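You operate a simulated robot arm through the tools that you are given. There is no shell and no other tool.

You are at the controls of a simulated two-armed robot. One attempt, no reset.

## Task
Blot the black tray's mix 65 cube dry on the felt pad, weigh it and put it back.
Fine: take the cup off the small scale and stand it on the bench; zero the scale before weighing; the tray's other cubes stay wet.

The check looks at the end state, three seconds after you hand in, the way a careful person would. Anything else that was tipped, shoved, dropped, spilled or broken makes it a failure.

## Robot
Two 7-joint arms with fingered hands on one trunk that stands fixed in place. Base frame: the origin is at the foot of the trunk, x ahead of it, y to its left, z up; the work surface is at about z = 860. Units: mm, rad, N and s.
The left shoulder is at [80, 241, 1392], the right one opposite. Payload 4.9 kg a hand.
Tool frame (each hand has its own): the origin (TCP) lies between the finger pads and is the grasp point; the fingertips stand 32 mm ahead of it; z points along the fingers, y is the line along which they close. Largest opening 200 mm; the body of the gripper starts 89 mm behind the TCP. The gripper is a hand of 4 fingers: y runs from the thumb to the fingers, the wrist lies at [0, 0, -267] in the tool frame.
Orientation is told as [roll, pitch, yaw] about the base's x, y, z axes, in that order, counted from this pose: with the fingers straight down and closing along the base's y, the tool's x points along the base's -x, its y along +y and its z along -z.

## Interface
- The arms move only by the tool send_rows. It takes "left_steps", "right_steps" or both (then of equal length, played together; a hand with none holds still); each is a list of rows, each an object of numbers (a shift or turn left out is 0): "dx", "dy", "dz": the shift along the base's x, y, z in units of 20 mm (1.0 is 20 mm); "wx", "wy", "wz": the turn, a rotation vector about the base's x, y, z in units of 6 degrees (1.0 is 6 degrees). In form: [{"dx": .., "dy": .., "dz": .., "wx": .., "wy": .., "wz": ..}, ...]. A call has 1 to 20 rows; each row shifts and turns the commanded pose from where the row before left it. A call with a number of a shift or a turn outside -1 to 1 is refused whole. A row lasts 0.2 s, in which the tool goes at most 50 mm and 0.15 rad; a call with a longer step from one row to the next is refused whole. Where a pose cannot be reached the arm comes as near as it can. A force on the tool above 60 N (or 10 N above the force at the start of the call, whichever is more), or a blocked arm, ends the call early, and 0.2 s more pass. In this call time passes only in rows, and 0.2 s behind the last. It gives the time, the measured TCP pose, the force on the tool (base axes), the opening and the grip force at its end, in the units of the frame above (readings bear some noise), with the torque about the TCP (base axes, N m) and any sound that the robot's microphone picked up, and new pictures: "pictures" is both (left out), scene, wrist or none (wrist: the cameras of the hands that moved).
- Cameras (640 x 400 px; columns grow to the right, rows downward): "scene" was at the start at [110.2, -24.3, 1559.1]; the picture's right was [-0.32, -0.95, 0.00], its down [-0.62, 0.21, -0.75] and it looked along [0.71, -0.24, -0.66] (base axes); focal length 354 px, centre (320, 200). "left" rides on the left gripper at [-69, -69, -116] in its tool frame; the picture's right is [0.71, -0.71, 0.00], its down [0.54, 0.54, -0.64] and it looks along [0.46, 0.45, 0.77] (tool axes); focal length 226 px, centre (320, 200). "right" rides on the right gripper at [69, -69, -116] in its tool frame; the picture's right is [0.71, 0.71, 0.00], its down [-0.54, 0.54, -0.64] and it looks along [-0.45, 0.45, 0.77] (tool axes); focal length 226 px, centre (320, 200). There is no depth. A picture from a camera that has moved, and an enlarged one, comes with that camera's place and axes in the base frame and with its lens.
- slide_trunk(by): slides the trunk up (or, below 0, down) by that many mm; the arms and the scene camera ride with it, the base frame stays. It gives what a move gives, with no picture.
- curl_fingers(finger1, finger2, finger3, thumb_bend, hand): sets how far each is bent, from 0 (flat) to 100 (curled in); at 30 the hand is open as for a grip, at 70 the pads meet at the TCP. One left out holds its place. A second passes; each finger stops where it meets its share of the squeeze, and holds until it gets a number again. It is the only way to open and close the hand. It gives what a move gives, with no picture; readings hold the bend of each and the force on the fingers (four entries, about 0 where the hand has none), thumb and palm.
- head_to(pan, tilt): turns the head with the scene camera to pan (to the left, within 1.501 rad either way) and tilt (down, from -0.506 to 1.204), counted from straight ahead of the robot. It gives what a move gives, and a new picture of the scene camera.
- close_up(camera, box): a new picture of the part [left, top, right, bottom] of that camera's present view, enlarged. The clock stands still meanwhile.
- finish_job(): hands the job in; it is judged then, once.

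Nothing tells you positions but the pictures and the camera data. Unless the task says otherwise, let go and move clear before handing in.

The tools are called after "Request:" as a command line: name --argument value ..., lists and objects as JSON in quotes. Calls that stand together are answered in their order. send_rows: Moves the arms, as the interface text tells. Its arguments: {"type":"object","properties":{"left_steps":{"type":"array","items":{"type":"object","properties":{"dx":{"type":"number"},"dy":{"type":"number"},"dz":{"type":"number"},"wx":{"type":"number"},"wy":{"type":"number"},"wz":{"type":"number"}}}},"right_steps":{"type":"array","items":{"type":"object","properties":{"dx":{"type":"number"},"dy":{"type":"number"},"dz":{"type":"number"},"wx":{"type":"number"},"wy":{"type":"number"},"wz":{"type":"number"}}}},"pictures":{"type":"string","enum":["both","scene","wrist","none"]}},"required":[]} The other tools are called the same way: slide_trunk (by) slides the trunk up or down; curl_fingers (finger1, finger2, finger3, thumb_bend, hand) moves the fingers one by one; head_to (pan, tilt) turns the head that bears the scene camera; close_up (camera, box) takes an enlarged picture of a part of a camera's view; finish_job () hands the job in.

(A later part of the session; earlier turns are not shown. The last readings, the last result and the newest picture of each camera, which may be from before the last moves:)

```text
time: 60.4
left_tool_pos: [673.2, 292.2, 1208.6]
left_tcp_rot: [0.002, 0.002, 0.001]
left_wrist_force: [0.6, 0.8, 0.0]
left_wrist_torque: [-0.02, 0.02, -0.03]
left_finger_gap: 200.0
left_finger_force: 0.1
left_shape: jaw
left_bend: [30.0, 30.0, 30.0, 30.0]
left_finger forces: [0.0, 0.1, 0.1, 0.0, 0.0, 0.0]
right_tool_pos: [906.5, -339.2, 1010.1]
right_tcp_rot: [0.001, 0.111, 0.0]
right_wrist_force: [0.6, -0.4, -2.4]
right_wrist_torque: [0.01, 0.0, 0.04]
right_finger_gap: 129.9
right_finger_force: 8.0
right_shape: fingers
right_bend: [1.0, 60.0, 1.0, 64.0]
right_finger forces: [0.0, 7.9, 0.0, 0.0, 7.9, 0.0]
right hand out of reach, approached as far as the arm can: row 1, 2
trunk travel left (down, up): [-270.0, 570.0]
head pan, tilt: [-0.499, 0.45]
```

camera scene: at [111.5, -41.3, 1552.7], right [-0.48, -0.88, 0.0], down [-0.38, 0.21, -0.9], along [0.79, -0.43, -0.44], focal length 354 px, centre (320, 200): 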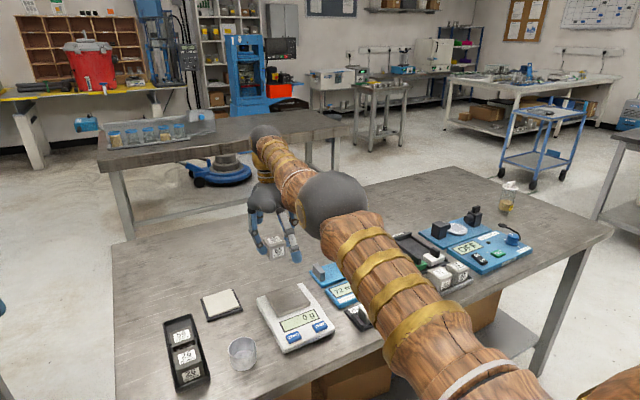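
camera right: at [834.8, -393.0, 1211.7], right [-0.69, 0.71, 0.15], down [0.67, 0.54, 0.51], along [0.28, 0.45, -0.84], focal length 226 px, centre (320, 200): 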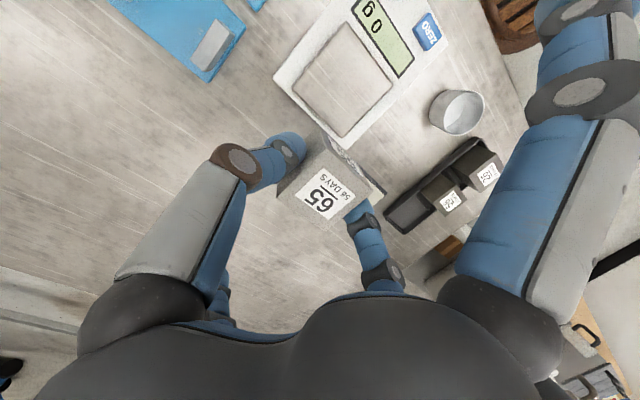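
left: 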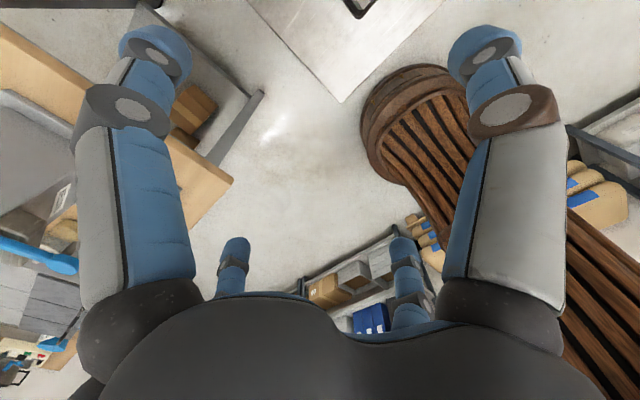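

The inward direction is locked while the elbow is straight. A sideways move to the left should make the elbow bend, so I'll try that.

Request:
send_rows --right_steps '[{"dy": 0.8, "dz": 0.3}, {"dy": 0.8, "dz": 0.3}, {"dy": 0.8, "dx": -0.3}, {"dy": 0.8, "dx": -0.3}, {"dy": 0.8, "dx": -0.3}]' --pictures "scene"

```text
time: 61.6
left_tool_pos: [672.0, 292.4, 1210.1]
left_tcp_rot: [-0.001, 0.001, 0.001]
left_wrist_force: [-0.3, 0.5, -0.2]
left_wrist_torque: [-0.03, -0.01, -0.01]
left_finger_gap: 199.7
left_finger_force: 0.0
left_shape: jaw
left_bend: [30.0, 30.0, 30.0, 30.0]
left_finger forces: [0.0, 0.0, 0.0, 0.0, 0.0, 0.0]
right_tool_pos: [912.4, -260.6, 1024.4]
right_tcp_rot: [0.001, 0.11, 0.001]
right_wrist_force: [0.9, -0.3, -3.0]
right_wrist_torque: [-0.02, 0.0, -0.02]
right_finger_gap: 130.0
right_finger_force: 7.7
right_shape: fingers
right_bend: [1.0, 60.0, 1.0, 64.0]
right_finger forces: [0.1, 7.9, 0.0, 0.0, 7.8, 0.1]
right hand out of reach, approached as far as the arm can: row 3, 4, 5
trunk travel left (down, up): [-270.0, 570.0]
head pan, tilt: [-0.499, 0.45]
camera scene: at [111.5, -40.6, 1552.8], right [-0.48, -0.88, 0.0], down [-0.38, 0.21, -0.9], along [0.79, -0.43, -0.44], focal length 354 px, centre (320, 200)
```

scene: 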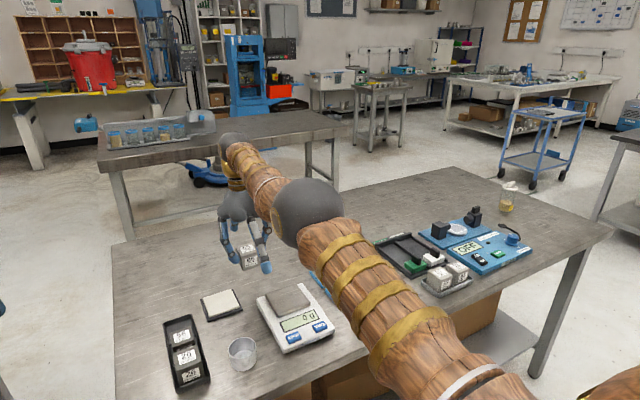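

I'm still on the full-reach sphere. A yaw turn of the hand should share some motion with the elbow, so I'll combine a counter-clockwise yaw with inward steps, high above the bench.

Request:
send_rows --right_steps '[{"wz": 1.0}, {"wz": 1.0}, {"wz": 1.0, "dx": -0.3}, {"wz": 1.0, "dx": -0.5}, {"wz": 1.0, "dx": -0.5}]' --pictures "scene"

```text
time: 62.8
left_tool_pos: [672.7, 290.1, 1208.8]
left_tcp_rot: [0.003, 0.003, -0.001]
left_wrist_force: [0.4, -0.4, 0.2]
left_wrist_torque: [0.0, 0.02, -0.01]
left_finger_gap: 200.2
left_finger_force: 0.0
left_shape: jaw
left_bend: [30.0, 30.0, 30.0, 30.0]
left_finger forces: [0.1, 0.0, 0.1, 0.0, 0.0, 0.0]
right_tool_pos: [915.3, -259.9, 1027.1]
right_tcp_rot: [0.001, 0.11, 0.522]
right_wrist_force: [0.2, 0.5, -3.3]
right_wrist_torque: [-0.02, -0.03, -0.01]
right_finger_gap: 130.0
right_finger_force: 7.7
right_shape: fingers
right_bend: [1.0, 60.0, 1.0, 64.0]
right_finger forces: [0.1, 7.9, 0.0, 0.0, 7.8, 0.1]
right hand out of reach, approached as far as the arm can: row 3, 4, 5
trunk travel left (down, up): [-270.0, 570.0]
head pan, tilt: [-0.499, 0.45]
camera scene: at [111.6, -41.3, 1552.8], right [-0.48, -0.88, 0.0], down [-0.38, 0.21, -0.9], along [0.79, -0.43, -0.44], focal length 354 px, centre (320, 200)
```

scene: 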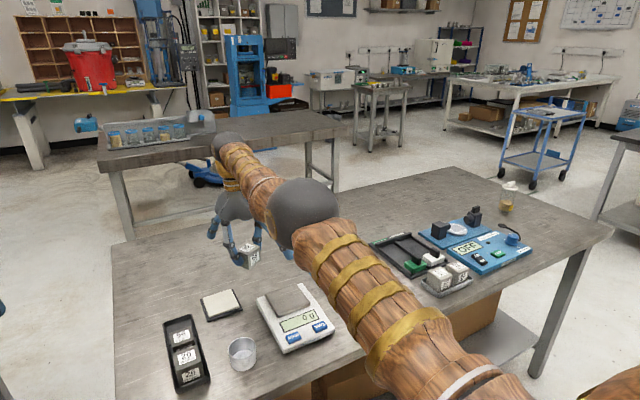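

Still locked. I'll undo the yaw while moving up, which bends things the other way, and then try inward again.

Request:
send_rows --right_steps '[{"wz": -1.0, "dz": 1.0}, {"wz": -1.0, "dz": 1.0}, {"wz": -1.0, "dz": 1.0}, {"wz": -1.0, "dz": 1.0}, {"wz": -1.0, "dz": 1.0}, {"dz": 1.0}, {"dx": -0.5}, {"dx": -0.5}]' --pictures "none"

```text
time: 64.6
left_tool_pos: [672.5, 291.9, 1209.4]
left_tcp_rot: [-0.002, 0.001, 0.001]
left_wrist_force: [-0.4, 0.1, 0.0]
left_wrist_torque: [0.01, -0.02, 0.01]
left_finger_gap: 199.9
left_finger_force: 0.0
left_shape: jaw
left_bend: [30.0, 30.0, 30.0, 30.0]
left_finger forces: [0.0, 0.0, 0.0, 0.0, 0.0, 0.1]
right_tool_pos: [898.3, -260.3, 1146.5]
right_tcp_rot: [0.0, 0.11, -0.001]
right_wrist_force: [0.0, 0.0, -2.4]
right_wrist_torque: [-0.01, 0.02, 0.01]
right_finger_gap: 129.9
right_finger_force: 8.0
right_shape: fingers
right_bend: [1.0, 60.0, 1.0, 64.0]
right_finger forces: [0.0, 7.9, 0.0, 0.0, 7.8, 0.0]
right hand out of reach, approached as far as the arm can: row 3, 4, 5, 7, 8
trunk travel left (down, up): [-270.0, 570.0]
head pan, tilt: [-0.499, 0.45]
```

The hand only slides along its full-reach sphere. I can still use that: with the trunk higher, the straight arm reaches down to closer points, and a large downward swing may free the elbow. I'll raise the trunk first.

Request:
slide_trunk --by 250

Request:
send_rows --right_steps '[{"dz": -1.0}, {"dz": -1.0}, {"dz": -1.0}, {"dz": -1.0}, {"dz": -1.0}, {"dz": -1.0}, {"dz": -1.0}, {"dz": -1.0}, {"dz": -1.0}, {"dz": -1.0}, {"dx": -0.5, "dz": -0.3}, {"dx": -0.5, "dz": -0.3}]' --pictures "scene"

```text
time: 67.2
left_tool_pos: [672.0, 290.8, 1458.3]
left_tcp_rot: [0.001, 0.002, 0.0]
left_wrist_force: [0.7, 0.5, -0.1]
left_wrist_torque: [0.0, 0.0, 0.0]
left_finger_gap: 199.8
left_finger_force: 0.0
left_shape: jaw
left_bend: [30.0, 30.0, 30.0, 30.0]
left_finger forces: [0.0, 0.1, 0.0, 0.0, 0.0, 0.0]
right_tool_pos: [898.2, -259.8, 1396.7]
right_tcp_rot: [0.0, 0.108, 0.0]
right_wrist_force: [0.0, -1.1, -2.4]
right_wrist_torque: [0.0, 0.01, 0.0]
right_finger_gap: 129.8
right_finger_force: 7.5
right_shape: fingers
right_bend: [1.0, 60.0, 1.0, 64.0]
right_finger forces: [0.0, 7.9, 0.0, 0.0, 7.9, 0.0]
trunk travel left (down, up): [-520.0, 320.0]
head pan, tilt: [-0.499, 0.45]
```

```text
time: 69.8
left_tool_pos: [672.5, 291.5, 1458.8]
left_tcp_rot: [-0.001, 0.003, -0.001]
left_wrist_force: [0.2, 0.9, 0.0]
left_wrist_torque: [0.0, -0.02, 0.0]
left_finger_gap: 200.1
left_finger_force: 0.0
left_shape: jaw
left_bend: [30.0, 30.0, 30.0, 30.0]
left_finger forces: [0.0, 0.1, 0.0, 0.0, 0.0, 0.0]
right_tool_pos: [911.6, -258.9, 1185.3]
right_tcp_rot: [-0.001, 0.114, 0.0]
right_wrist_force: [-0.1, -0.9, -2.5]
right_wrist_torque: [-0.02, -0.01, 0.0]
right_finger_gap: 130.0
right_finger_force: 7.2
right_shape: fingers
right_bend: [1.0, 60.0, 1.0, 64.0]
right_finger forces: [0.0, 7.9, 0.1, 0.0, 7.8, 0.0]
right hand out of reach, approached as far as the arm can: row 2, 3, 4, 10, 11, 12
trunk travel left (down, up): [-520.0, 320.0]
head pan, tilt: [-0.499, 0.45]
camera scene: at [111.8, -41.3, 1802.8], right [-0.48, -0.88, 0.0], down [-0.38, 0.21, -0.9], along [0.79, -0.43, -0.44], focal length 354 px, centre (320, 200)
```

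scene: 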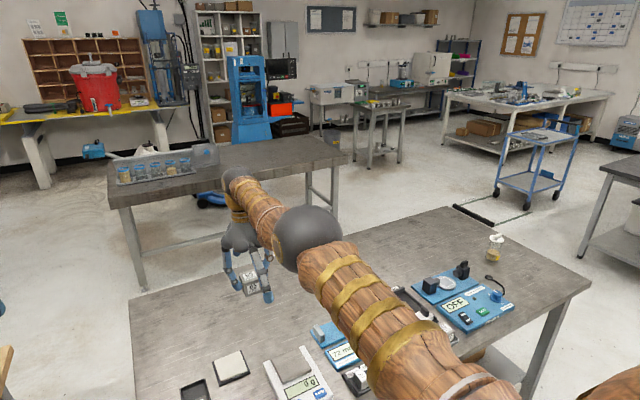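

The right arm stays locked straight, but I can still work: the trunk provides the missing direction. With the trunk high, the straight arm points down and reaches the scale, and the trunk slide then lowers the cube exactly vertically. I'll raise the trunk and swing the arm down along its arc.

Request:
slide_trunk --by 280

Request:
send_rows --right_steps '[{"dz": -1.0, "dx": -0.2, "dy": -0.3, "wy": 0.1}, {"dz": -1.0, "dx": -0.2, "dy": -0.3, "wy": 0.1}, {"dz": -1.0, "dx": -0.2, "dy": -0.3, "wy": 0.1}, {"dz": -1.0, "dx": -0.3, "dy": -0.3, "wy": 0.1}, {"dz": -1.0, "dx": -0.3, "dy": -0.3, "wy": 0.1}, {"dz": -1.0, "dx": -0.3, "dy": -0.3, "wy": 0.1}, {"dz": -1.0, "dx": -0.4, "dy": -0.3, "wy": 0.1}, {"dz": -1.0, "dx": -0.4, "dy": -0.3, "wy": 0.1}, {"dz": -1.0, "dx": -0.4, "dy": -0.3, "wy": 0.1}, {"dz": -1.0, "dx": -0.4, "dy": -0.3, "wy": 0.05}]' --pictures "none"

```text
time: 72.6
left_tool_pos: [673.1, 290.6, 1738.0]
left_tcp_rot: [0.001, 0.0, 0.0]
left_wrist_force: [-1.3, -0.4, 1.1]
left_wrist_torque: [0.0, 0.01, 0.0]
left_finger_gap: 199.7
left_finger_force: 0.1
left_shape: jaw
left_bend: [30.0, 30.0, 30.0, 30.0]
left_finger forces: [0.1, 0.1, 0.1, 0.1, 0.1, 0.1]
right_tool_pos: [911.8, -259.6, 1466.3]
right_tcp_rot: [-0.002, 0.11, 0.0]
right_wrist_force: [0.0, -0.3, -3.1]
right_wrist_torque: [-0.04, -0.03, 0.01]
right_finger_gap: 130.0
right_finger_force: 8.3
right_shape: fingers
right_bend: [1.0, 60.0, 1.0, 64.0]
right_finger forces: [0.0, 7.9, 0.1, 0.0, 7.8, 0.0]
trunk travel left (down, up): [-800.0, 40.0]
head pan, tilt: [-0.499, 0.45]
```

```text
time: 74.8
left_tool_pos: [672.8, 289.9, 1739.7]
left_tcp_rot: [0.002, 0.002, 0.0]
left_wrist_force: [-0.1, 0.5, -0.5]
left_wrist_torque: [0.0, -0.01, -0.04]
left_finger_gap: 199.8
left_finger_force: 0.1
left_shape: jaw
left_bend: [30.0, 30.0, 30.0, 30.0]
left_finger forces: [0.1, 0.0, 0.1, 0.0, 0.0, 0.0]
right_tool_pos: [846.4, -319.8, 1269.2]
right_tcp_rot: [0.001, 0.21, 0.0]
right_wrist_force: [0.4, 0.3, -1.9]
right_wrist_torque: [-0.03, 0.0, -0.02]
right_finger_gap: 130.0
right_finger_force: 8.0
right_shape: fingers
right_bend: [1.0, 60.0, 1.0, 64.0]
right_finger forces: [0.0, 7.9, 0.0, 0.1, 7.8, 0.0]
right hand out of reach, approached as far as the arm can: row 8
trunk travel left (down, up): [-800.0, 40.0]
head pan, tilt: [-0.499, 0.45]
```

That works well. I'll continue down the arc to x about 801.

Request:
send_rows --right_steps '[{"dz": -0.93, "dx": -0.36}, {"dz": -0.93, "dx": -0.37}, {"dz": -0.93, "dx": -0.38}, {"dz": -0.93, "dx": -0.39}, {"dz": -0.93, "dx": -0.4}, {"dz": -0.93, "dx": -0.4}]' --pictures "none"

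Request:
head_to --pan -0.4 --tilt 0.95

Request:
close_up --camera "right" --box '[0, 0, 640, 400]'

```text
time: 76.2
left_tool_pos: [672.7, 290.5, 1739.5]
left_tcp_rot: [0.001, 0.003, 0.001]
left_wrist_force: [0.4, -0.2, -0.1]
left_wrist_torque: [0.01, 0.02, -0.01]
left_finger_gap: 200.0
left_finger_force: 0.0
left_shape: jaw
left_bend: [30.0, 30.0, 30.0, 30.0]
left_finger forces: [0.0, 0.0, 0.0, 0.0, 0.1, 0.0]
right_tool_pos: [800.6, -318.7, 1155.2]
right_tcp_rot: [-0.001, 0.211, -0.001]
right_wrist_force: [-0.7, -0.1, -3.2]
right_wrist_torque: [-0.01, 0.01, -0.02]
right_finger_gap: 129.8
right_finger_force: 8.0
right_shape: fingers
right_bend: [1.0, 60.0, 1.0, 64.0]
right_finger forces: [0.0, 7.9, 0.1, 0.0, 7.8, 0.0]
trunk travel left (down, up): [-800.0, 40.0]
head pan, tilt: [-0.499, 0.45]
```

```text
time: 77.2
left_tool_pos: [672.6, 292.3, 1738.9]
left_tcp_rot: [-0.001, 0.001, 0.001]
left_wrist_force: [-0.6, 0.9, 0.2]
left_wrist_torque: [0.02, 0.02, 0.01]
left_finger_gap: 200.1
left_finger_force: 0.0
left_shape: jaw
left_bend: [30.0, 30.0, 30.0, 30.0]
left_finger forces: [0.0, 0.0, 0.1, 0.0, 0.0, 0.0]
right_tool_pos: [797.8, -318.1, 1154.8]
right_tcp_rot: [0.0, 0.211, 0.001]
right_wrist_force: [0.4, -0.3, -2.1]
right_wrist_torque: [-0.01, -0.01, 0.02]
right_finger_gap: 130.0
right_finger_force: 8.3
right_shape: fingers
right_bend: [1.0, 60.0, 1.0, 64.0]
right_finger forces: [0.0, 7.9, 0.0, 0.0, 7.8, 0.1]
trunk travel left (down, up): [-800.0, 40.0]
head pan, tilt: [-0.4, 0.949]
camera scene: at [98.1, -25.7, 2040.9], right [-0.39, -0.92, 0.0], down [-0.75, 0.32, -0.58], along [0.54, -0.23, -0.81], focal length 354 px, centre (320, 200)
```

scene: 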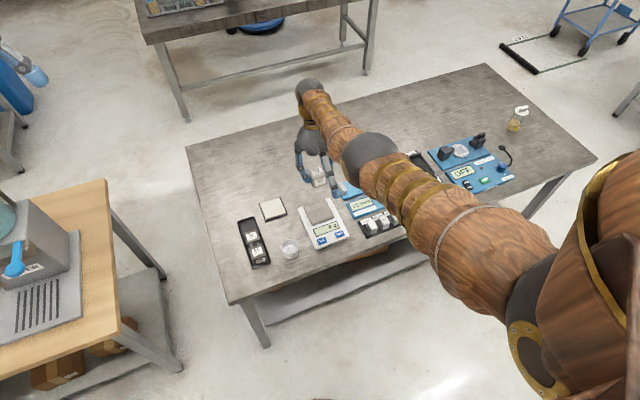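

```text
1.00 times, centred on (320, 200) of right (not enlarged: the box is as wide or as high as the picture)
camera zoom: at [756.6, -386.6, 1284.8], right [-0.69, 0.71, 0.15], down [0.66, 0.54, 0.51], along [0.28, 0.45, -0.84], focal length 226 px, centre (320, 200)
```

zoom: 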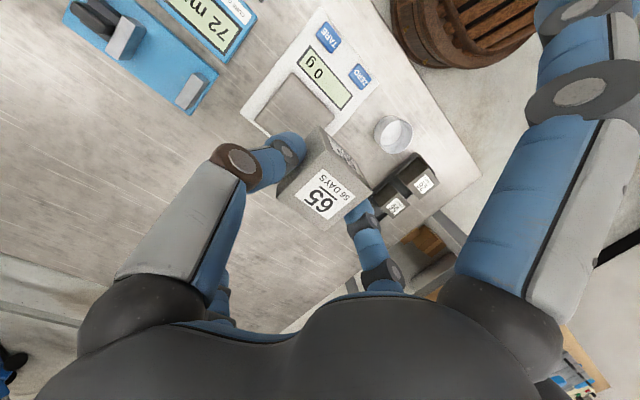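

The arm follows freely here, and the cube is level at about [796, -318]. I'll check the platform position against the cube before lowering with the trunk.

Request:
close_up --camera "right" --box '[220, 20, 420, 180]'

Request:
close_up --camera "scene" --box '[230, 110, 410, 270]'

```text
2.50 times, centred on (320, 100) of right
camera zoom: at [756.6, -386.6, 1284.8], right [-0.69, 0.71, 0.15], down [0.66, 0.54, 0.51], along [0.28, 0.45, -0.84], focal length 565 px, centre (320, 450)
```

zoom: 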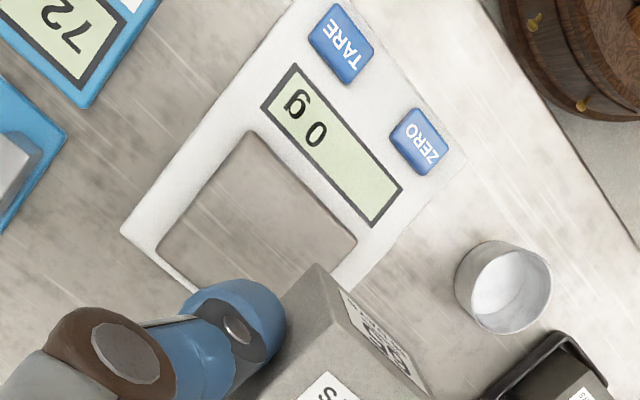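

```text
2.50 times, centred on (320, 190) of scene
camera zoom: at [98.1, -25.7, 2040.9], right [-0.39, -0.92, 0.0], down [-0.75, 0.32, -0.58], along [0.54, -0.23, -0.81], focal length 885 px, centre (320, 225)
```

zoom: 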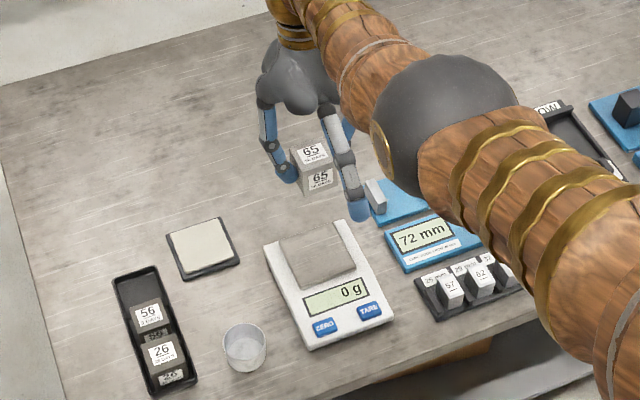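

The platform centre measures [799, -322]. I'll nudge the cube onto that line and lower with the trunk to just above the platform.

Request:
send_rows --right_steps '[{"dx": 0.2, "dy": -0.2}]' --pictures "none"

Request:
slide_trunk --by -165

Request:
close_up --camera "right" --box '[180, 40, 480, 290]'

Request:
close_up --camera "scene" --box '[220, 110, 420, 290]'

```text
time: 77.6
left_tool_pos: [672.3, 291.4, 1740.5]
left_tcp_rot: [0.0, 0.0, 0.0]
left_wrist_force: [-0.8, -0.3, 0.7]
left_wrist_torque: [0.01, -0.04, -0.03]
left_finger_gap: 199.9
left_finger_force: 0.0
left_shape: jaw
left_bend: [30.0, 30.0, 30.0, 30.0]
left_finger forces: [0.0, 0.0, 0.0, 0.0, 0.0, 0.1]
right_tool_pos: [801.5, -324.4, 1155.4]
right_tcp_rot: [0.0, 0.21, -0.001]
right_wrist_force: [0.6, -0.1, -2.2]
right_wrist_torque: [-0.03, 0.0, 0.05]
right_finger_gap: 130.0
right_finger_force: 8.0
right_shape: fingers
right_bend: [1.0, 60.0, 1.0, 64.0]
right_finger forces: [0.0, 7.9, 0.0, 0.0, 7.7, 0.0]
trunk travel left (down, up): [-800.0, 40.0]
head pan, tilt: [-0.4, 0.949]
```

```text
time: 79.5
left_tool_pos: [671.6, 291.1, 1575.1]
left_tcp_rot: [-0.001, 0.002, 0.002]
left_wrist_force: [0.7, 0.1, -0.1]
left_wrist_torque: [0.01, 0.01, -0.02]
left_finger_gap: 199.9
left_finger_force: 0.1
left_shape: jaw
left_bend: [30.0, 30.0, 30.0, 30.0]
left_finger forces: [0.0, 0.1, 0.1, 0.1, 0.0, 0.0]
right_tool_pos: [802.1, -323.1, 991.5]
right_tcp_rot: [0.0, 0.211, 0.0]
right_wrist_force: [-0.5, 0.3, -3.5]
right_wrist_torque: [0.02, 0.0, 0.04]
right_finger_gap: 129.9
right_finger_force: 8.3
right_shape: fingers
right_bend: [1.0, 60.0, 1.0, 64.0]
right_finger forces: [0.0, 7.9, 0.0, 0.0, 7.7, 0.1]
trunk travel left (down, up): [-635.0, 205.0]
head pan, tilt: [-0.4, 0.949]
```

```text
1.60 times, centred on (330, 165) of right
camera zoom: at [759.6, -391.8, 1120.2], right [-0.69, 0.71, 0.15], down [0.66, 0.54, 0.52], along [0.28, 0.45, -0.84], focal length 362 px, centre (304, 256)
```

zoom: 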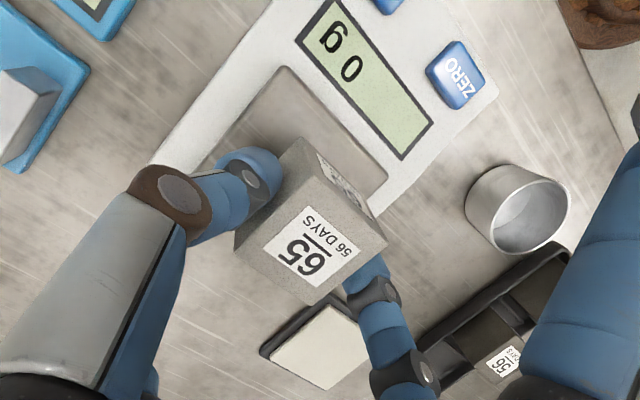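

```text
2.22 times, centred on (320, 200) of scene
camera zoom: at [97.7, -25.7, 1875.9], right [-0.39, -0.92, 0.0], down [-0.75, 0.32, -0.58], along [0.54, -0.23, -0.81], focal length 786 px, centre (320, 200)
```

zoom: 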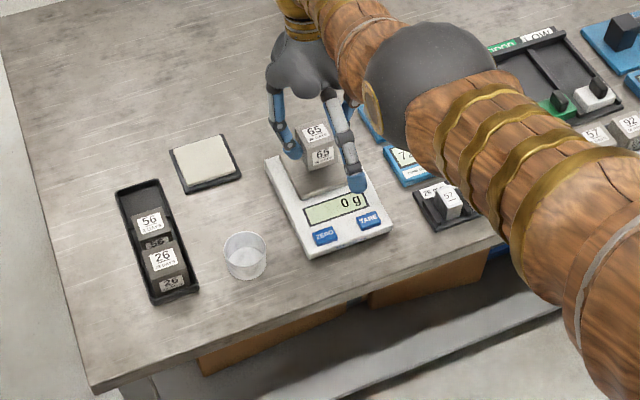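

The cube hangs over the platform. I'll lower further in small slides.

Request:
slide_trunk --by -17

Request:
close_up --camera "scene" --box '[290, 150, 370, 230]'

Request:
slide_trunk --by -4

Request:
close_up --camera "scene" --box '[290, 150, 370, 230]'

```text
time: 80.1
left_tool_pos: [673.1, 291.8, 1557.5]
left_tcp_rot: [0.0, 0.0, -0.001]
left_wrist_force: [-0.5, 0.2, -1.0]
left_wrist_torque: [-0.02, -0.01, 0.03]
left_finger_gap: 200.1
left_finger_force: 0.0
left_shape: jaw
left_bend: [30.0, 30.0, 30.0, 30.0]
left_finger forces: [0.0, 0.1, 0.1, 0.1, 0.1, 0.0]
right_tool_pos: [802.3, -323.5, 973.3]
right_tcp_rot: [-0.001, 0.214, 0.0]
right_wrist_force: [-0.3, -0.7, -1.7]
right_wrist_torque: [0.0, -0.03, 0.01]
right_finger_gap: 130.0
right_finger_force: 8.0
right_shape: fingers
right_bend: [1.0, 60.0, 1.0, 64.0]
right_finger forces: [0.0, 7.8, 0.1, 0.1, 7.8, 0.0]
trunk travel left (down, up): [-618.0, 222.0]
head pan, tilt: [-0.4, 0.949]
```

```text
5.00 times, centred on (330, 190) of scene
camera zoom: at [99.0, -25.6, 1858.8], right [-0.39, -0.92, 0.0], down [-0.75, 0.32, -0.58], along [0.54, -0.23, -0.81], focal length 1769 px, centre (270, 250)
```

zoom: 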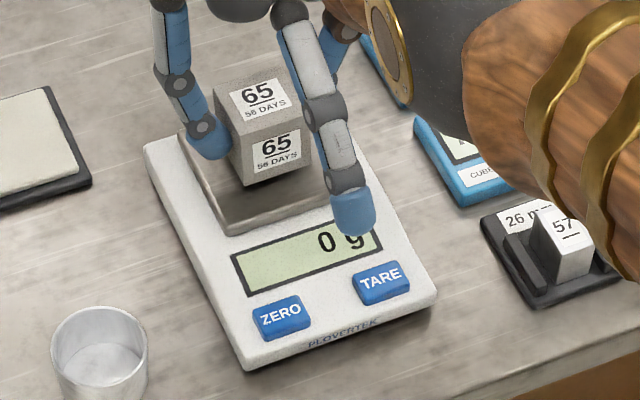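

```text
time: 80.6
left_tool_pos: [674.1, 292.2, 1552.2]
left_tcp_rot: [0.001, 0.002, 0.001]
left_wrist_force: [0.8, -0.1, 0.4]
left_wrist_torque: [0.01, 0.01, 0.02]
left_finger_gap: 200.1
left_finger_force: 0.1
left_shape: jaw
left_bend: [30.0, 30.0, 30.0, 30.0]
left_finger forces: [0.0, 0.0, 0.0, 0.0, 0.1, 0.1]
right_tool_pos: [802.8, -322.4, 969.5]
right_tcp_rot: [0.0, 0.214, -0.001]
right_wrist_force: [0.4, -0.4, -3.0]
right_wrist_torque: [-0.02, 0.0, -0.02]
right_finger_gap: 129.8
right_finger_force: 8.1
right_shape: fingers
right_bend: [1.0, 60.0, 1.0, 64.0]
right_finger forces: [0.1, 7.9, 0.1, 0.0, 7.9, 0.1]
trunk travel left (down, up): [-614.0, 226.0]
head pan, tilt: [-0.4, 0.949]
```

```text
5.00 times, centred on (330, 190) of scene
camera zoom: at [99.2, -25.6, 1854.7], right [-0.39, -0.92, 0.0], down [-0.75, 0.32, -0.58], along [0.54, -0.23, -0.81], focal length 1769 px, centre (270, 250)
```

zoom: 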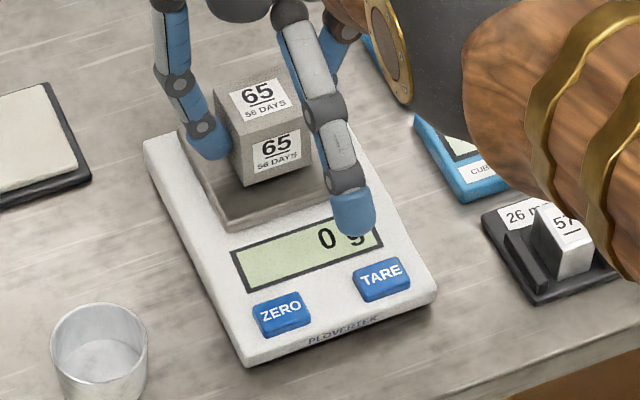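

Request:
slide_trunk --by -2

Request:
slide_trunk --by -2

Request:
close_up --camera "scene" --box '[290, 150, 370, 230]'

```text
time: 81.1
left_tool_pos: [673.2, 291.5, 1550.8]
left_tcp_rot: [0.001, 0.002, -0.001]
left_wrist_force: [0.4, 0.2, 0.2]
left_wrist_torque: [-0.01, 0.02, 0.01]
left_finger_gap: 200.1
left_finger_force: 0.0
left_shape: jaw
left_bend: [30.0, 30.0, 30.0, 30.0]
left_finger forces: [0.1, 0.1, 0.1, 0.1, 0.0, 0.1]
right_tool_pos: [802.6, -322.9, 966.4]
right_tcp_rot: [0.0, 0.211, 0.0]
right_wrist_force: [-1.0, -0.2, -3.5]
right_wrist_torque: [-0.05, 0.0, -0.03]
right_finger_gap: 129.9
right_finger_force: 8.6
right_shape: fingers
right_bend: [1.0, 60.0, 1.0, 64.0]
right_finger forces: [0.1, 7.9, 0.0, 0.0, 7.7, 0.1]
trunk travel left (down, up): [-612.0, 228.0]
head pan, tilt: [-0.4, 0.949]
```

```text
time: 81.7
left_tool_pos: [672.0, 292.1, 1549.6]
left_tcp_rot: [-0.001, 0.0, 0.001]
left_wrist_force: [-0.1, 0.7, 0.7]
left_wrist_torque: [-0.01, 0.02, 0.05]
left_finger_gap: 200.0
left_finger_force: 0.1
left_shape: jaw
left_bend: [30.0, 30.0, 30.0, 30.0]
left_finger forces: [0.0, 0.0, 0.1, 0.0, 0.1, 0.0]
right_tool_pos: [802.4, -323.2, 965.6]
right_tcp_rot: [0.0, 0.211, 0.0]
right_wrist_force: [0.2, -0.6, -2.4]
right_wrist_torque: [-0.02, 0.01, 0.01]
right_finger_gap: 129.9
right_finger_force: 7.4
right_shape: fingers
right_bend: [1.0, 60.0, 1.0, 64.0]
right_finger forces: [0.1, 7.8, 0.0, 0.0, 7.8, 0.0]
trunk travel left (down, up): [-610.0, 230.0]
head pan, tilt: [-0.4, 0.949]
```

```text
5.00 times, centred on (330, 190) of scene
camera zoom: at [97.9, -25.7, 1850.8], right [-0.39, -0.92, 0.0], down [-0.75, 0.32, -0.58], along [0.54, -0.23, -0.81], focal length 1769 px, centre (270, 250)
```

zoom: 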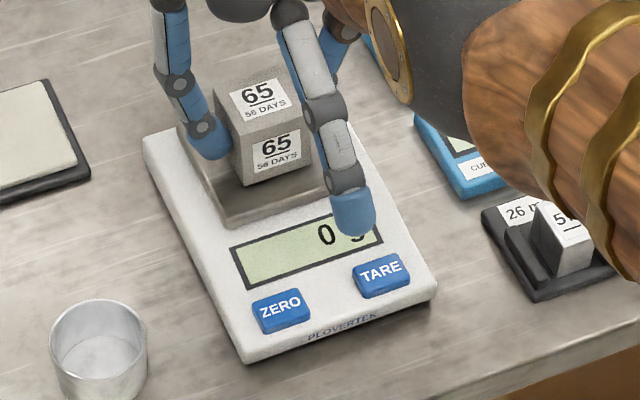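

Not touching yet; the display still reads 0. I'll continue with 2 mm slides.

Request:
slide_trunk --by -2

Request:
slide_trunk --by -1.5

Request:
close_up --camera "scene" --box '[290, 150, 370, 230]'

```text
time: 82.2
left_tool_pos: [673.2, 291.0, 1548.6]
left_tcp_rot: [0.002, 0.002, -0.002]
left_wrist_force: [-0.3, -0.9, -0.6]
left_wrist_torque: [0.01, -0.01, -0.01]
left_finger_gap: 200.0
left_finger_force: 0.1
left_shape: jaw
left_bend: [30.0, 30.0, 30.0, 30.0]
left_finger forces: [0.1, 0.0, 0.1, 0.1, 0.1, 0.0]
right_tool_pos: [802.2, -321.7, 964.7]
right_tcp_rot: [0.0, 0.211, -0.001]
right_wrist_force: [-0.6, -0.9, -2.8]
right_wrist_torque: [0.02, -0.03, -0.03]
right_finger_gap: 129.9
right_finger_force: 8.0
right_shape: fingers
right_bend: [1.0, 60.0, 1.0, 64.0]
right_finger forces: [0.0, 7.9, 0.0, 0.0, 7.9, 0.0]
trunk travel left (down, up): [-608.0, 232.0]
head pan, tilt: [-0.4, 0.949]
```

```text
time: 82.7
left_tool_pos: [672.5, 291.5, 1546.9]
left_tcp_rot: [0.0, 0.002, 0.002]
left_wrist_force: [-0.8, 0.6, -0.3]
left_wrist_torque: [0.02, 0.04, -0.02]
left_finger_gap: 199.7
left_finger_force: 0.1
left_shape: jaw
left_bend: [30.0, 30.0, 30.0, 30.0]
left_finger forces: [0.0, 0.0, 0.0, 0.1, 0.0, 0.0]
right_tool_pos: [801.4, -322.9, 962.2]
right_tcp_rot: [0.0, 0.212, 0.0]
right_wrist_force: [-0.3, -0.5, -1.1]
right_wrist_torque: [0.03, -0.04, -0.01]
right_finger_gap: 129.8
right_finger_force: 7.9
right_shape: fingers
right_bend: [1.0, 60.0, 1.0, 64.0]
right_finger forces: [0.0, 7.8, 0.0, 0.1, 8.1, 0.0]
trunk travel left (down, up): [-606.0, 233.0]
head pan, tilt: [-0.4, 0.949]
```

```text
5.00 times, centred on (330, 190) of scene
camera zoom: at [97.7, -25.6, 1847.4], right [-0.39, -0.92, 0.0], down [-0.75, 0.32, -0.58], along [0.54, -0.23, -0.81], focal length 1769 px, centre (270, 250)
```

zoom: 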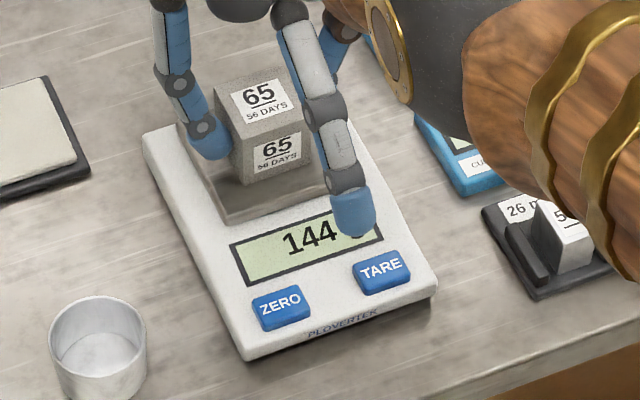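

The platform is taking weight and the display reads 144 g. I'll go one more millimetre, then open the thumb and finger2.

Request:
slide_trunk --by -1

Request:
curl_fingers --hand "right" --finger2 56 --thumb_bend 58

Request:
curl_fingers --hand "right" --finger2 46 --thumb_bend 46

Request:
close_up --camera "scene" --box '[290, 150, 370, 230]'

Request:
close_up --camera "right" --box '[180, 40, 480, 290]'

```text
time: 83.2
left_tool_pos: [671.6, 292.2, 1544.8]
left_tcp_rot: [0.001, 0.0, 0.001]
left_wrist_force: [0.5, 0.1, 0.7]
left_wrist_torque: [0.0, 0.03, -0.03]
left_finger_gap: 200.0
left_finger_force: 0.1
left_shape: jaw
left_bend: [30.0, 30.0, 30.0, 30.0]
left_finger forces: [0.1, 0.1, 0.0, 0.0, 0.0, 0.0]
right_tool_pos: [801.3, -323.4, 961.9]
right_tcp_rot: [0.0, 0.212, 0.0]
right_wrist_force: [-0.2, -1.0, 0.6]
right_wrist_torque: [0.04, -0.03, 0.0]
right_finger_gap: 129.8
right_finger_force: 8.2
right_shape: fingers
right_bend: [1.0, 60.0, 1.0, 64.0]
right_finger forces: [0.0, 7.8, 0.0, 0.0, 8.5, 0.0]
trunk travel left (down, up): [-606.0, 234.0]
head pan, tilt: [-0.4, 0.949]
```

```text
time: 84.2
left_tool_pos: [672.0, 292.9, 1544.3]
left_tcp_rot: [0.0, 0.002, 0.001]
left_wrist_force: [0.2, -0.3, 0.4]
left_wrist_torque: [-0.02, 0.0, 0.03]
left_finger_gap: 199.9
left_finger_force: 0.0
left_shape: jaw
left_bend: [30.0, 30.0, 30.0, 30.0]
left_finger forces: [0.1, 0.0, 0.0, 0.1, 0.1, 0.0]
right_tool_pos: [800.3, -323.3, 961.4]
right_tcp_rot: [-0.001, 0.21, 0.002]
right_wrist_force: [-0.2, -0.3, 0.6]
right_wrist_torque: [-0.04, 0.05, 0.04]
right_finger_gap: 133.7
right_finger_force: 0.1
right_shape: fingers
right_bend: [1.0, 56.0, 1.0, 57.0]
right_finger forces: [0.1, 0.0, 0.1, 0.0, 0.1, 0.1]
trunk travel left (down, up): [-606.0, 234.0]
head pan, tilt: [-0.4, 0.949]
```

```text
time: 85.2
left_tool_pos: [672.0, 292.6, 1545.2]
left_tcp_rot: [-0.001, 0.001, 0.0]
left_wrist_force: [1.2, 0.2, 0.4]
left_wrist_torque: [-0.01, 0.0, 0.0]
left_finger_gap: 199.9
left_finger_force: 0.1
left_shape: jaw
left_bend: [30.0, 30.0, 30.0, 30.0]
left_finger forces: [0.0, 0.0, 0.1, 0.0, 0.0, 0.0]
right_tool_pos: [802.0, -323.1, 961.7]
right_tcp_rot: [-0.002, 0.212, 0.0]
right_wrist_force: [-1.3, 0.2, 0.1]
right_wrist_torque: [0.03, 0.02, 0.01]
right_finger_gap: 143.8
right_finger_force: 0.1
right_shape: fingers
right_bend: [1.0, 46.0, 1.0, 46.0]
right_finger forces: [0.0, 0.1, 0.0, 0.0, 0.1, 0.0]
trunk travel left (down, up): [-606.0, 234.0]
head pan, tilt: [-0.4, 0.949]
```

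```text
5.00 times, centred on (330, 190) of scene
camera zoom: at [97.5, -25.5, 1846.4], right [-0.39, -0.92, 0.0], down [-0.75, 0.32, -0.58], along [0.54, -0.23, -0.81], focal length 1769 px, centre (270, 250)
```

zoom: 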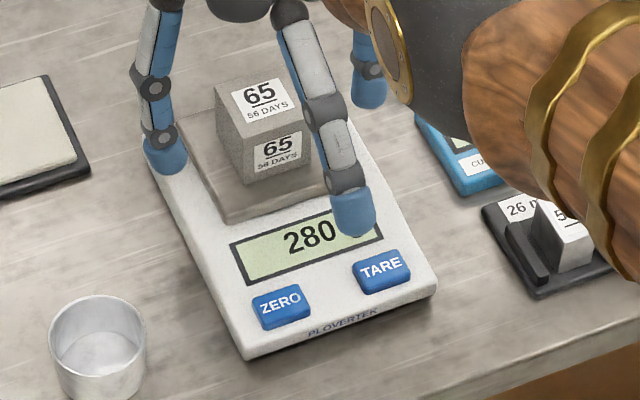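

```text
1.60 times, centred on (330, 165) of right
camera zoom: at [759.4, -391.7, 1090.7], right [-0.69, 0.71, 0.15], down [0.66, 0.54, 0.52], along [0.28, 0.45, -0.84], focal length 362 px, centre (304, 256)
```

zoom: 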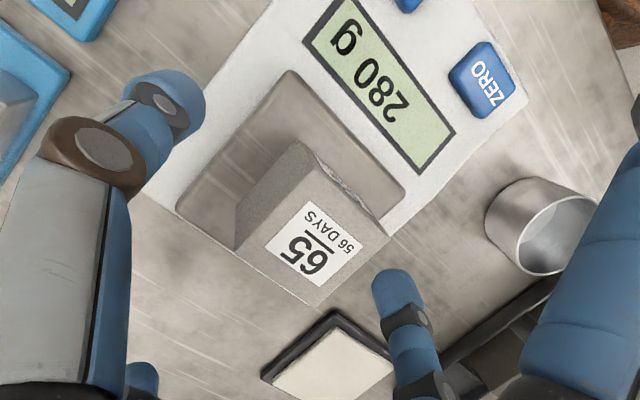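

The cube sits free on the scale and reads 280 g. I'll let the reading settle for a couple of seconds.

Request:
send_rows --right_steps '[{}, {}, {}, {}, {}, {}, {}, {}, {}, {}, {}, {}]' --pictures "none"

Request:
close_up --camera "right" --box '[180, 40, 480, 290]'

```text
time: 87.8
left_tool_pos: [671.5, 292.2, 1545.8]
left_tcp_rot: [0.002, 0.002, 0.001]
left_wrist_force: [0.4, 0.8, -0.1]
left_wrist_torque: [-0.01, 0.01, 0.0]
left_finger_gap: 200.0
left_finger_force: 0.1
left_shape: jaw
left_bend: [30.0, 30.0, 30.0, 30.0]
left_finger forces: [0.0, 0.0, 0.0, 0.1, 0.0, 0.1]
right_tool_pos: [801.5, -322.8, 961.5]
right_tcp_rot: [0.0, 0.211, 0.0]
right_wrist_force: [-0.3, -0.1, -0.2]
right_wrist_torque: [0.04, -0.01, 0.01]
right_finger_gap: 143.8
right_finger_force: 0.0
right_shape: fingers
right_bend: [1.0, 46.0, 1.0, 46.0]
right_finger forces: [0.0, 0.0, 0.0, 0.0, 0.1, 0.1]
trunk travel left (down, up): [-606.0, 234.0]
head pan, tilt: [-0.4, 0.949]
```

```text
1.60 times, centred on (330, 165) of right
camera zoom: at [759.4, -391.7, 1090.7], right [-0.69, 0.71, 0.15], down [0.66, 0.54, 0.52], along [0.28, 0.45, -0.84], focal length 362 px, centre (304, 256)
```

zoom: 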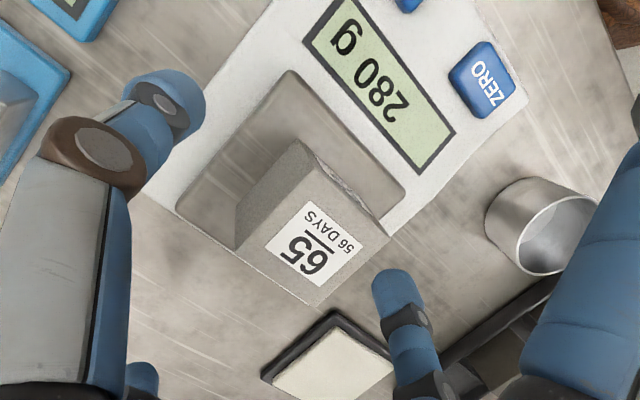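

It holds steady at 280 g, so the weighing is done. Next is the return. I'll raise the open hand straight off the cube and test whether the arm moves inward freely here.

Request:
slide_trunk --by 80

Request:
send_rows --right_steps '[{"dx": -0.5}, {"dx": -0.5}, {"dx": -0.5}, {"dx": -0.5}]' --pictures "none"

```text
time: 89.0
left_tool_pos: [672.3, 292.2, 1623.7]
left_tcp_rot: [0.0, 0.002, 0.001]
left_wrist_force: [-0.8, 0.5, 0.9]
left_wrist_torque: [-0.02, -0.01, -0.01]
left_finger_gap: 200.0
left_finger_force: 0.0
left_shape: jaw
left_bend: [30.0, 30.0, 30.0, 30.0]
left_finger forces: [0.0, 0.0, 0.0, 0.0, 0.1, 0.0]
right_tool_pos: [802.5, -323.7, 1041.1]
right_tcp_rot: [0.0, 0.211, -0.001]
right_wrist_force: [-0.8, 0.1, 0.2]
right_wrist_torque: [-0.01, 0.02, -0.01]
right_finger_gap: 144.1
right_finger_force: 0.1
right_shape: fingers
right_bend: [1.0, 46.0, 1.0, 46.0]
right_finger forces: [0.0, 0.0, 0.0, 0.0, 0.1, 0.1]
trunk travel left (down, up): [-686.0, 154.0]
head pan, tilt: [-0.4, 0.949]
```

```text
time: 90.0
left_tool_pos: [671.8, 291.1, 1624.1]
left_tcp_rot: [0.001, 0.001, -0.001]
left_wrist_force: [-0.1, 0.6, 0.5]
left_wrist_torque: [0.0, 0.05, 0.01]
left_finger_gap: 199.9
left_finger_force: 0.0
left_shape: jaw
left_bend: [30.0, 30.0, 30.0, 30.0]
left_finger forces: [0.0, 0.0, 0.0, 0.0, 0.1, 0.0]
right_tool_pos: [762.1, -322.8, 1041.4]
right_tcp_rot: [0.0, 0.212, 0.0]
right_wrist_force: [0.2, -0.3, -0.6]
right_wrist_torque: [0.01, 0.0, -0.03]
right_finger_gap: 144.0
right_finger_force: 0.1
right_shape: fingers
right_bend: [1.0, 46.0, 1.0, 46.0]
right_finger forces: [0.0, 0.0, 0.1, 0.0, 0.0, 0.0]
trunk travel left (down, up): [-686.0, 154.0]
head pan, tilt: [-0.4, 0.949]
```

The arm is free again. For the return I'll use a gentler 8° tilt and a slightly higher grip, which keeps finger1 clear of the neighbours without stretching the arm. I'll re-align over the cube now.

Request:
send_rows --right_steps '[{"dx": 0.47, "wy": -0.17}, {"dx": 0.47, "wy": -0.17}, {"dx": 0.47, "wy": -0.17}, {"dx": 0.47, "wy": -0.17}]' --pictures "none"

Request:
slide_trunk --by -50

Request:
close_up --camera "right" --box '[180, 40, 480, 290]'

Request:
close_up --camera "scene" --box '[280, 130, 380, 240]'

```text
time: 91.0
left_tool_pos: [671.9, 292.0, 1625.9]
left_tcp_rot: [0.0, 0.001, 0.001]
left_wrist_force: [-0.2, 0.1, 0.0]
left_wrist_torque: [0.01, -0.01, -0.02]
left_finger_gap: 199.8
left_finger_force: 0.1
left_shape: jaw
left_bend: [30.0, 30.0, 30.0, 30.0]
left_finger forces: [0.0, 0.0, 0.0, 0.0, 0.1, 0.0]
right_tool_pos: [798.8, -323.5, 1041.5]
right_tcp_rot: [0.0, 0.139, 0.0]
right_wrist_force: [0.0, 1.0, -0.4]
right_wrist_torque: [0.0, -0.02, -0.03]
right_finger_gap: 143.7
right_finger_force: 0.0
right_shape: fingers
right_bend: [1.0, 46.0, 1.0, 46.0]
right_finger forces: [0.0, 0.0, 0.0, 0.0, 0.1, 0.0]
trunk travel left (down, up): [-686.0, 154.0]
head pan, tilt: [-0.4, 0.949]
```

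```text
time: 91.9
left_tool_pos: [672.6, 292.1, 1574.9]
left_tcp_rot: [0.0, 0.001, 0.001]
left_wrist_force: [0.6, 1.2, -0.6]
left_wrist_torque: [-0.02, 0.0, 0.0]
left_finger_gap: 199.8
left_finger_force: 0.1
left_shape: jaw
left_bend: [30.0, 30.0, 30.0, 30.0]
left_finger forces: [0.0, 0.0, 0.0, 0.0, 0.0, 0.1]
right_tool_pos: [797.9, -324.0, 992.9]
right_tcp_rot: [-0.001, 0.139, -0.002]
right_wrist_force: [-1.0, 0.3, 0.2]
right_wrist_torque: [-0.01, -0.01, 0.0]
right_finger_gap: 143.9
right_finger_force: 0.2
right_shape: fingers
right_bend: [1.0, 46.0, 1.0, 46.0]
right_finger forces: [0.0, 0.0, 0.1, 0.0, 0.0, 0.1]
trunk travel left (down, up): [-636.0, 205.0]
head pan, tilt: [-0.4, 0.949]
```

```text
1.60 times, centred on (330, 165) of right
camera zoom: at [747.0, -392.0, 1117.7], right [-0.7, 0.71, 0.1], down [0.63, 0.54, 0.56], along [0.34, 0.45, -0.82], focal length 362 px, centre (304, 256)
```

zoom: 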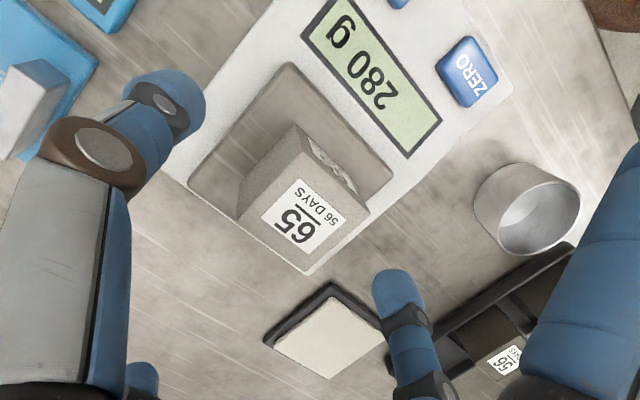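

```text
3.64 times, centred on (330, 185) of scene
camera zoom: at [97.1, -25.6, 1876.4], right [-0.39, -0.92, 0.0], down [-0.75, 0.32, -0.58], along [0.54, -0.23, -0.81], focal length 1287 px, centre (284, 254)
```

zoom: 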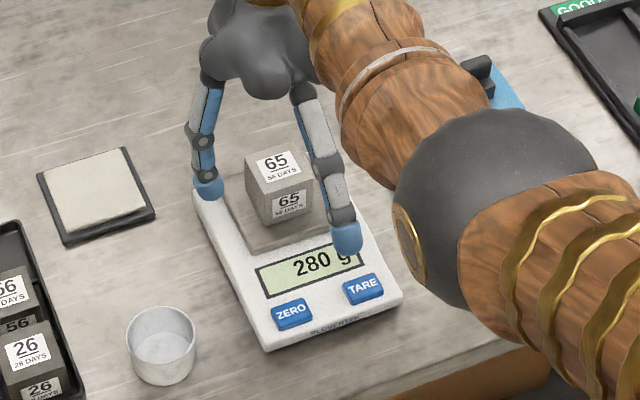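

Aligned: the cube centre is [795.5, -322]. I'll lower around it.

Request:
send_rows --right_steps '[{"dy": 0.06}]' --pictures "none"

Request:
slide_trunk --by -27

Request:
curl_fingers --hand "right" --finger2 57 --thumb_bend 58

Request:
close_up --camera "right" --box '[180, 40, 480, 290]'

Request:
close_up --camera "scene" --box '[280, 130, 380, 240]'

```text
time: 92.3
left_tool_pos: [673.2, 291.7, 1574.3]
left_tcp_rot: [0.0, 0.001, 0.0]
left_wrist_force: [0.0, 0.9, -0.6]
left_wrist_torque: [-0.03, 0.01, 0.03]
left_finger_gap: 199.7
left_finger_force: 0.0
left_shape: jaw
left_bend: [30.0, 30.0, 30.0, 30.0]
left_finger forces: [0.1, 0.1, 0.0, 0.1, 0.1, 0.1]
right_tool_pos: [798.1, -323.1, 991.4]
right_tcp_rot: [-0.002, 0.141, -0.001]
right_wrist_force: [0.2, 0.0, -0.4]
right_wrist_torque: [0.01, 0.03, 0.0]
right_finger_gap: 143.9
right_finger_force: 0.0
right_shape: fingers
right_bend: [1.0, 46.0, 1.0, 46.0]
right_finger forces: [0.1, 0.0, 0.1, 0.1, 0.0, 0.0]
trunk travel left (down, up): [-636.0, 205.0]
head pan, tilt: [-0.4, 0.949]
```

```text
time: 93.0
left_tool_pos: [673.4, 292.3, 1547.6]
left_tcp_rot: [0.001, 0.002, 0.0]
left_wrist_force: [-0.9, -0.4, -0.5]
left_wrist_torque: [0.0, 0.0, 0.01]
left_finger_gap: 199.7
left_finger_force: 0.0
left_shape: jaw
left_bend: [30.0, 30.0, 30.0, 30.0]
left_finger forces: [0.0, 0.0, 0.0, 0.0, 0.0, 0.0]
right_tool_pos: [798.2, -321.7, 963.2]
right_tcp_rot: [-0.002, 0.141, 0.001]
right_wrist_force: [-0.5, -0.1, -1.0]
right_wrist_torque: [-0.03, 0.02, 0.0]
right_finger_gap: 143.6
right_finger_force: 0.1
right_shape: fingers
right_bend: [1.0, 46.0, 1.0, 46.0]
right_finger forces: [0.1, 0.0, 0.0, 0.0, 0.0, 0.0]
trunk travel left (down, up): [-608.0, 232.0]
head pan, tilt: [-0.4, 0.949]
```

```text
time: 94.0
left_tool_pos: [672.2, 291.3, 1547.7]
left_tcp_rot: [0.0, -0.001, 0.001]
left_wrist_force: [0.5, -0.2, 0.9]
left_wrist_torque: [0.0, -0.03, 0.0]
left_finger_gap: 199.9
left_finger_force: 0.1
left_shape: jaw
left_bend: [30.0, 30.0, 30.0, 30.0]
left_finger forces: [0.0, 0.0, 0.0, 0.0, 0.1, 0.0]
right_tool_pos: [798.3, -322.8, 964.0]
right_tcp_rot: [0.0, 0.141, 0.0]
right_wrist_force: [-0.3, 0.0, 0.9]
right_wrist_torque: [0.0, -0.02, 0.0]
right_finger_gap: 133.6
right_finger_force: 0.0
right_shape: fingers
right_bend: [1.0, 56.0, 1.0, 57.0]
right_finger forces: [0.0, 0.0, 0.0, 0.1, 0.0, 0.0]
trunk travel left (down, up): [-608.0, 232.0]
head pan, tilt: [-0.4, 0.949]
```

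```text
1.60 times, centred on (330, 165) of right
camera zoom: at [746.7, -391.0, 1090.6], right [-0.7, 0.71, 0.1], down [0.63, 0.54, 0.56], along [0.34, 0.45, -0.82], focal length 362 px, centre (304, 256)
```

zoom: 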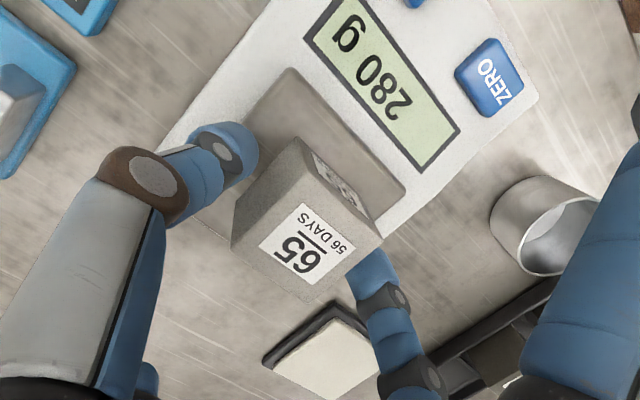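

```text
3.64 times, centred on (330, 185) of scene
camera zoom: at [97.2, -25.6, 1849.4], right [-0.39, -0.92, 0.0], down [-0.75, 0.32, -0.58], along [0.54, -0.23, -0.81], focal length 1287 px, centre (284, 254)
```

zoom: 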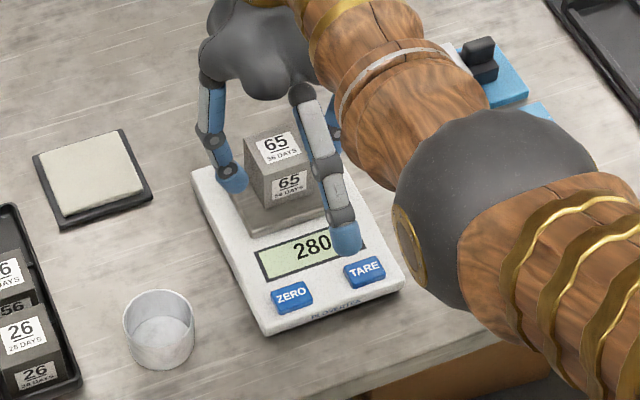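

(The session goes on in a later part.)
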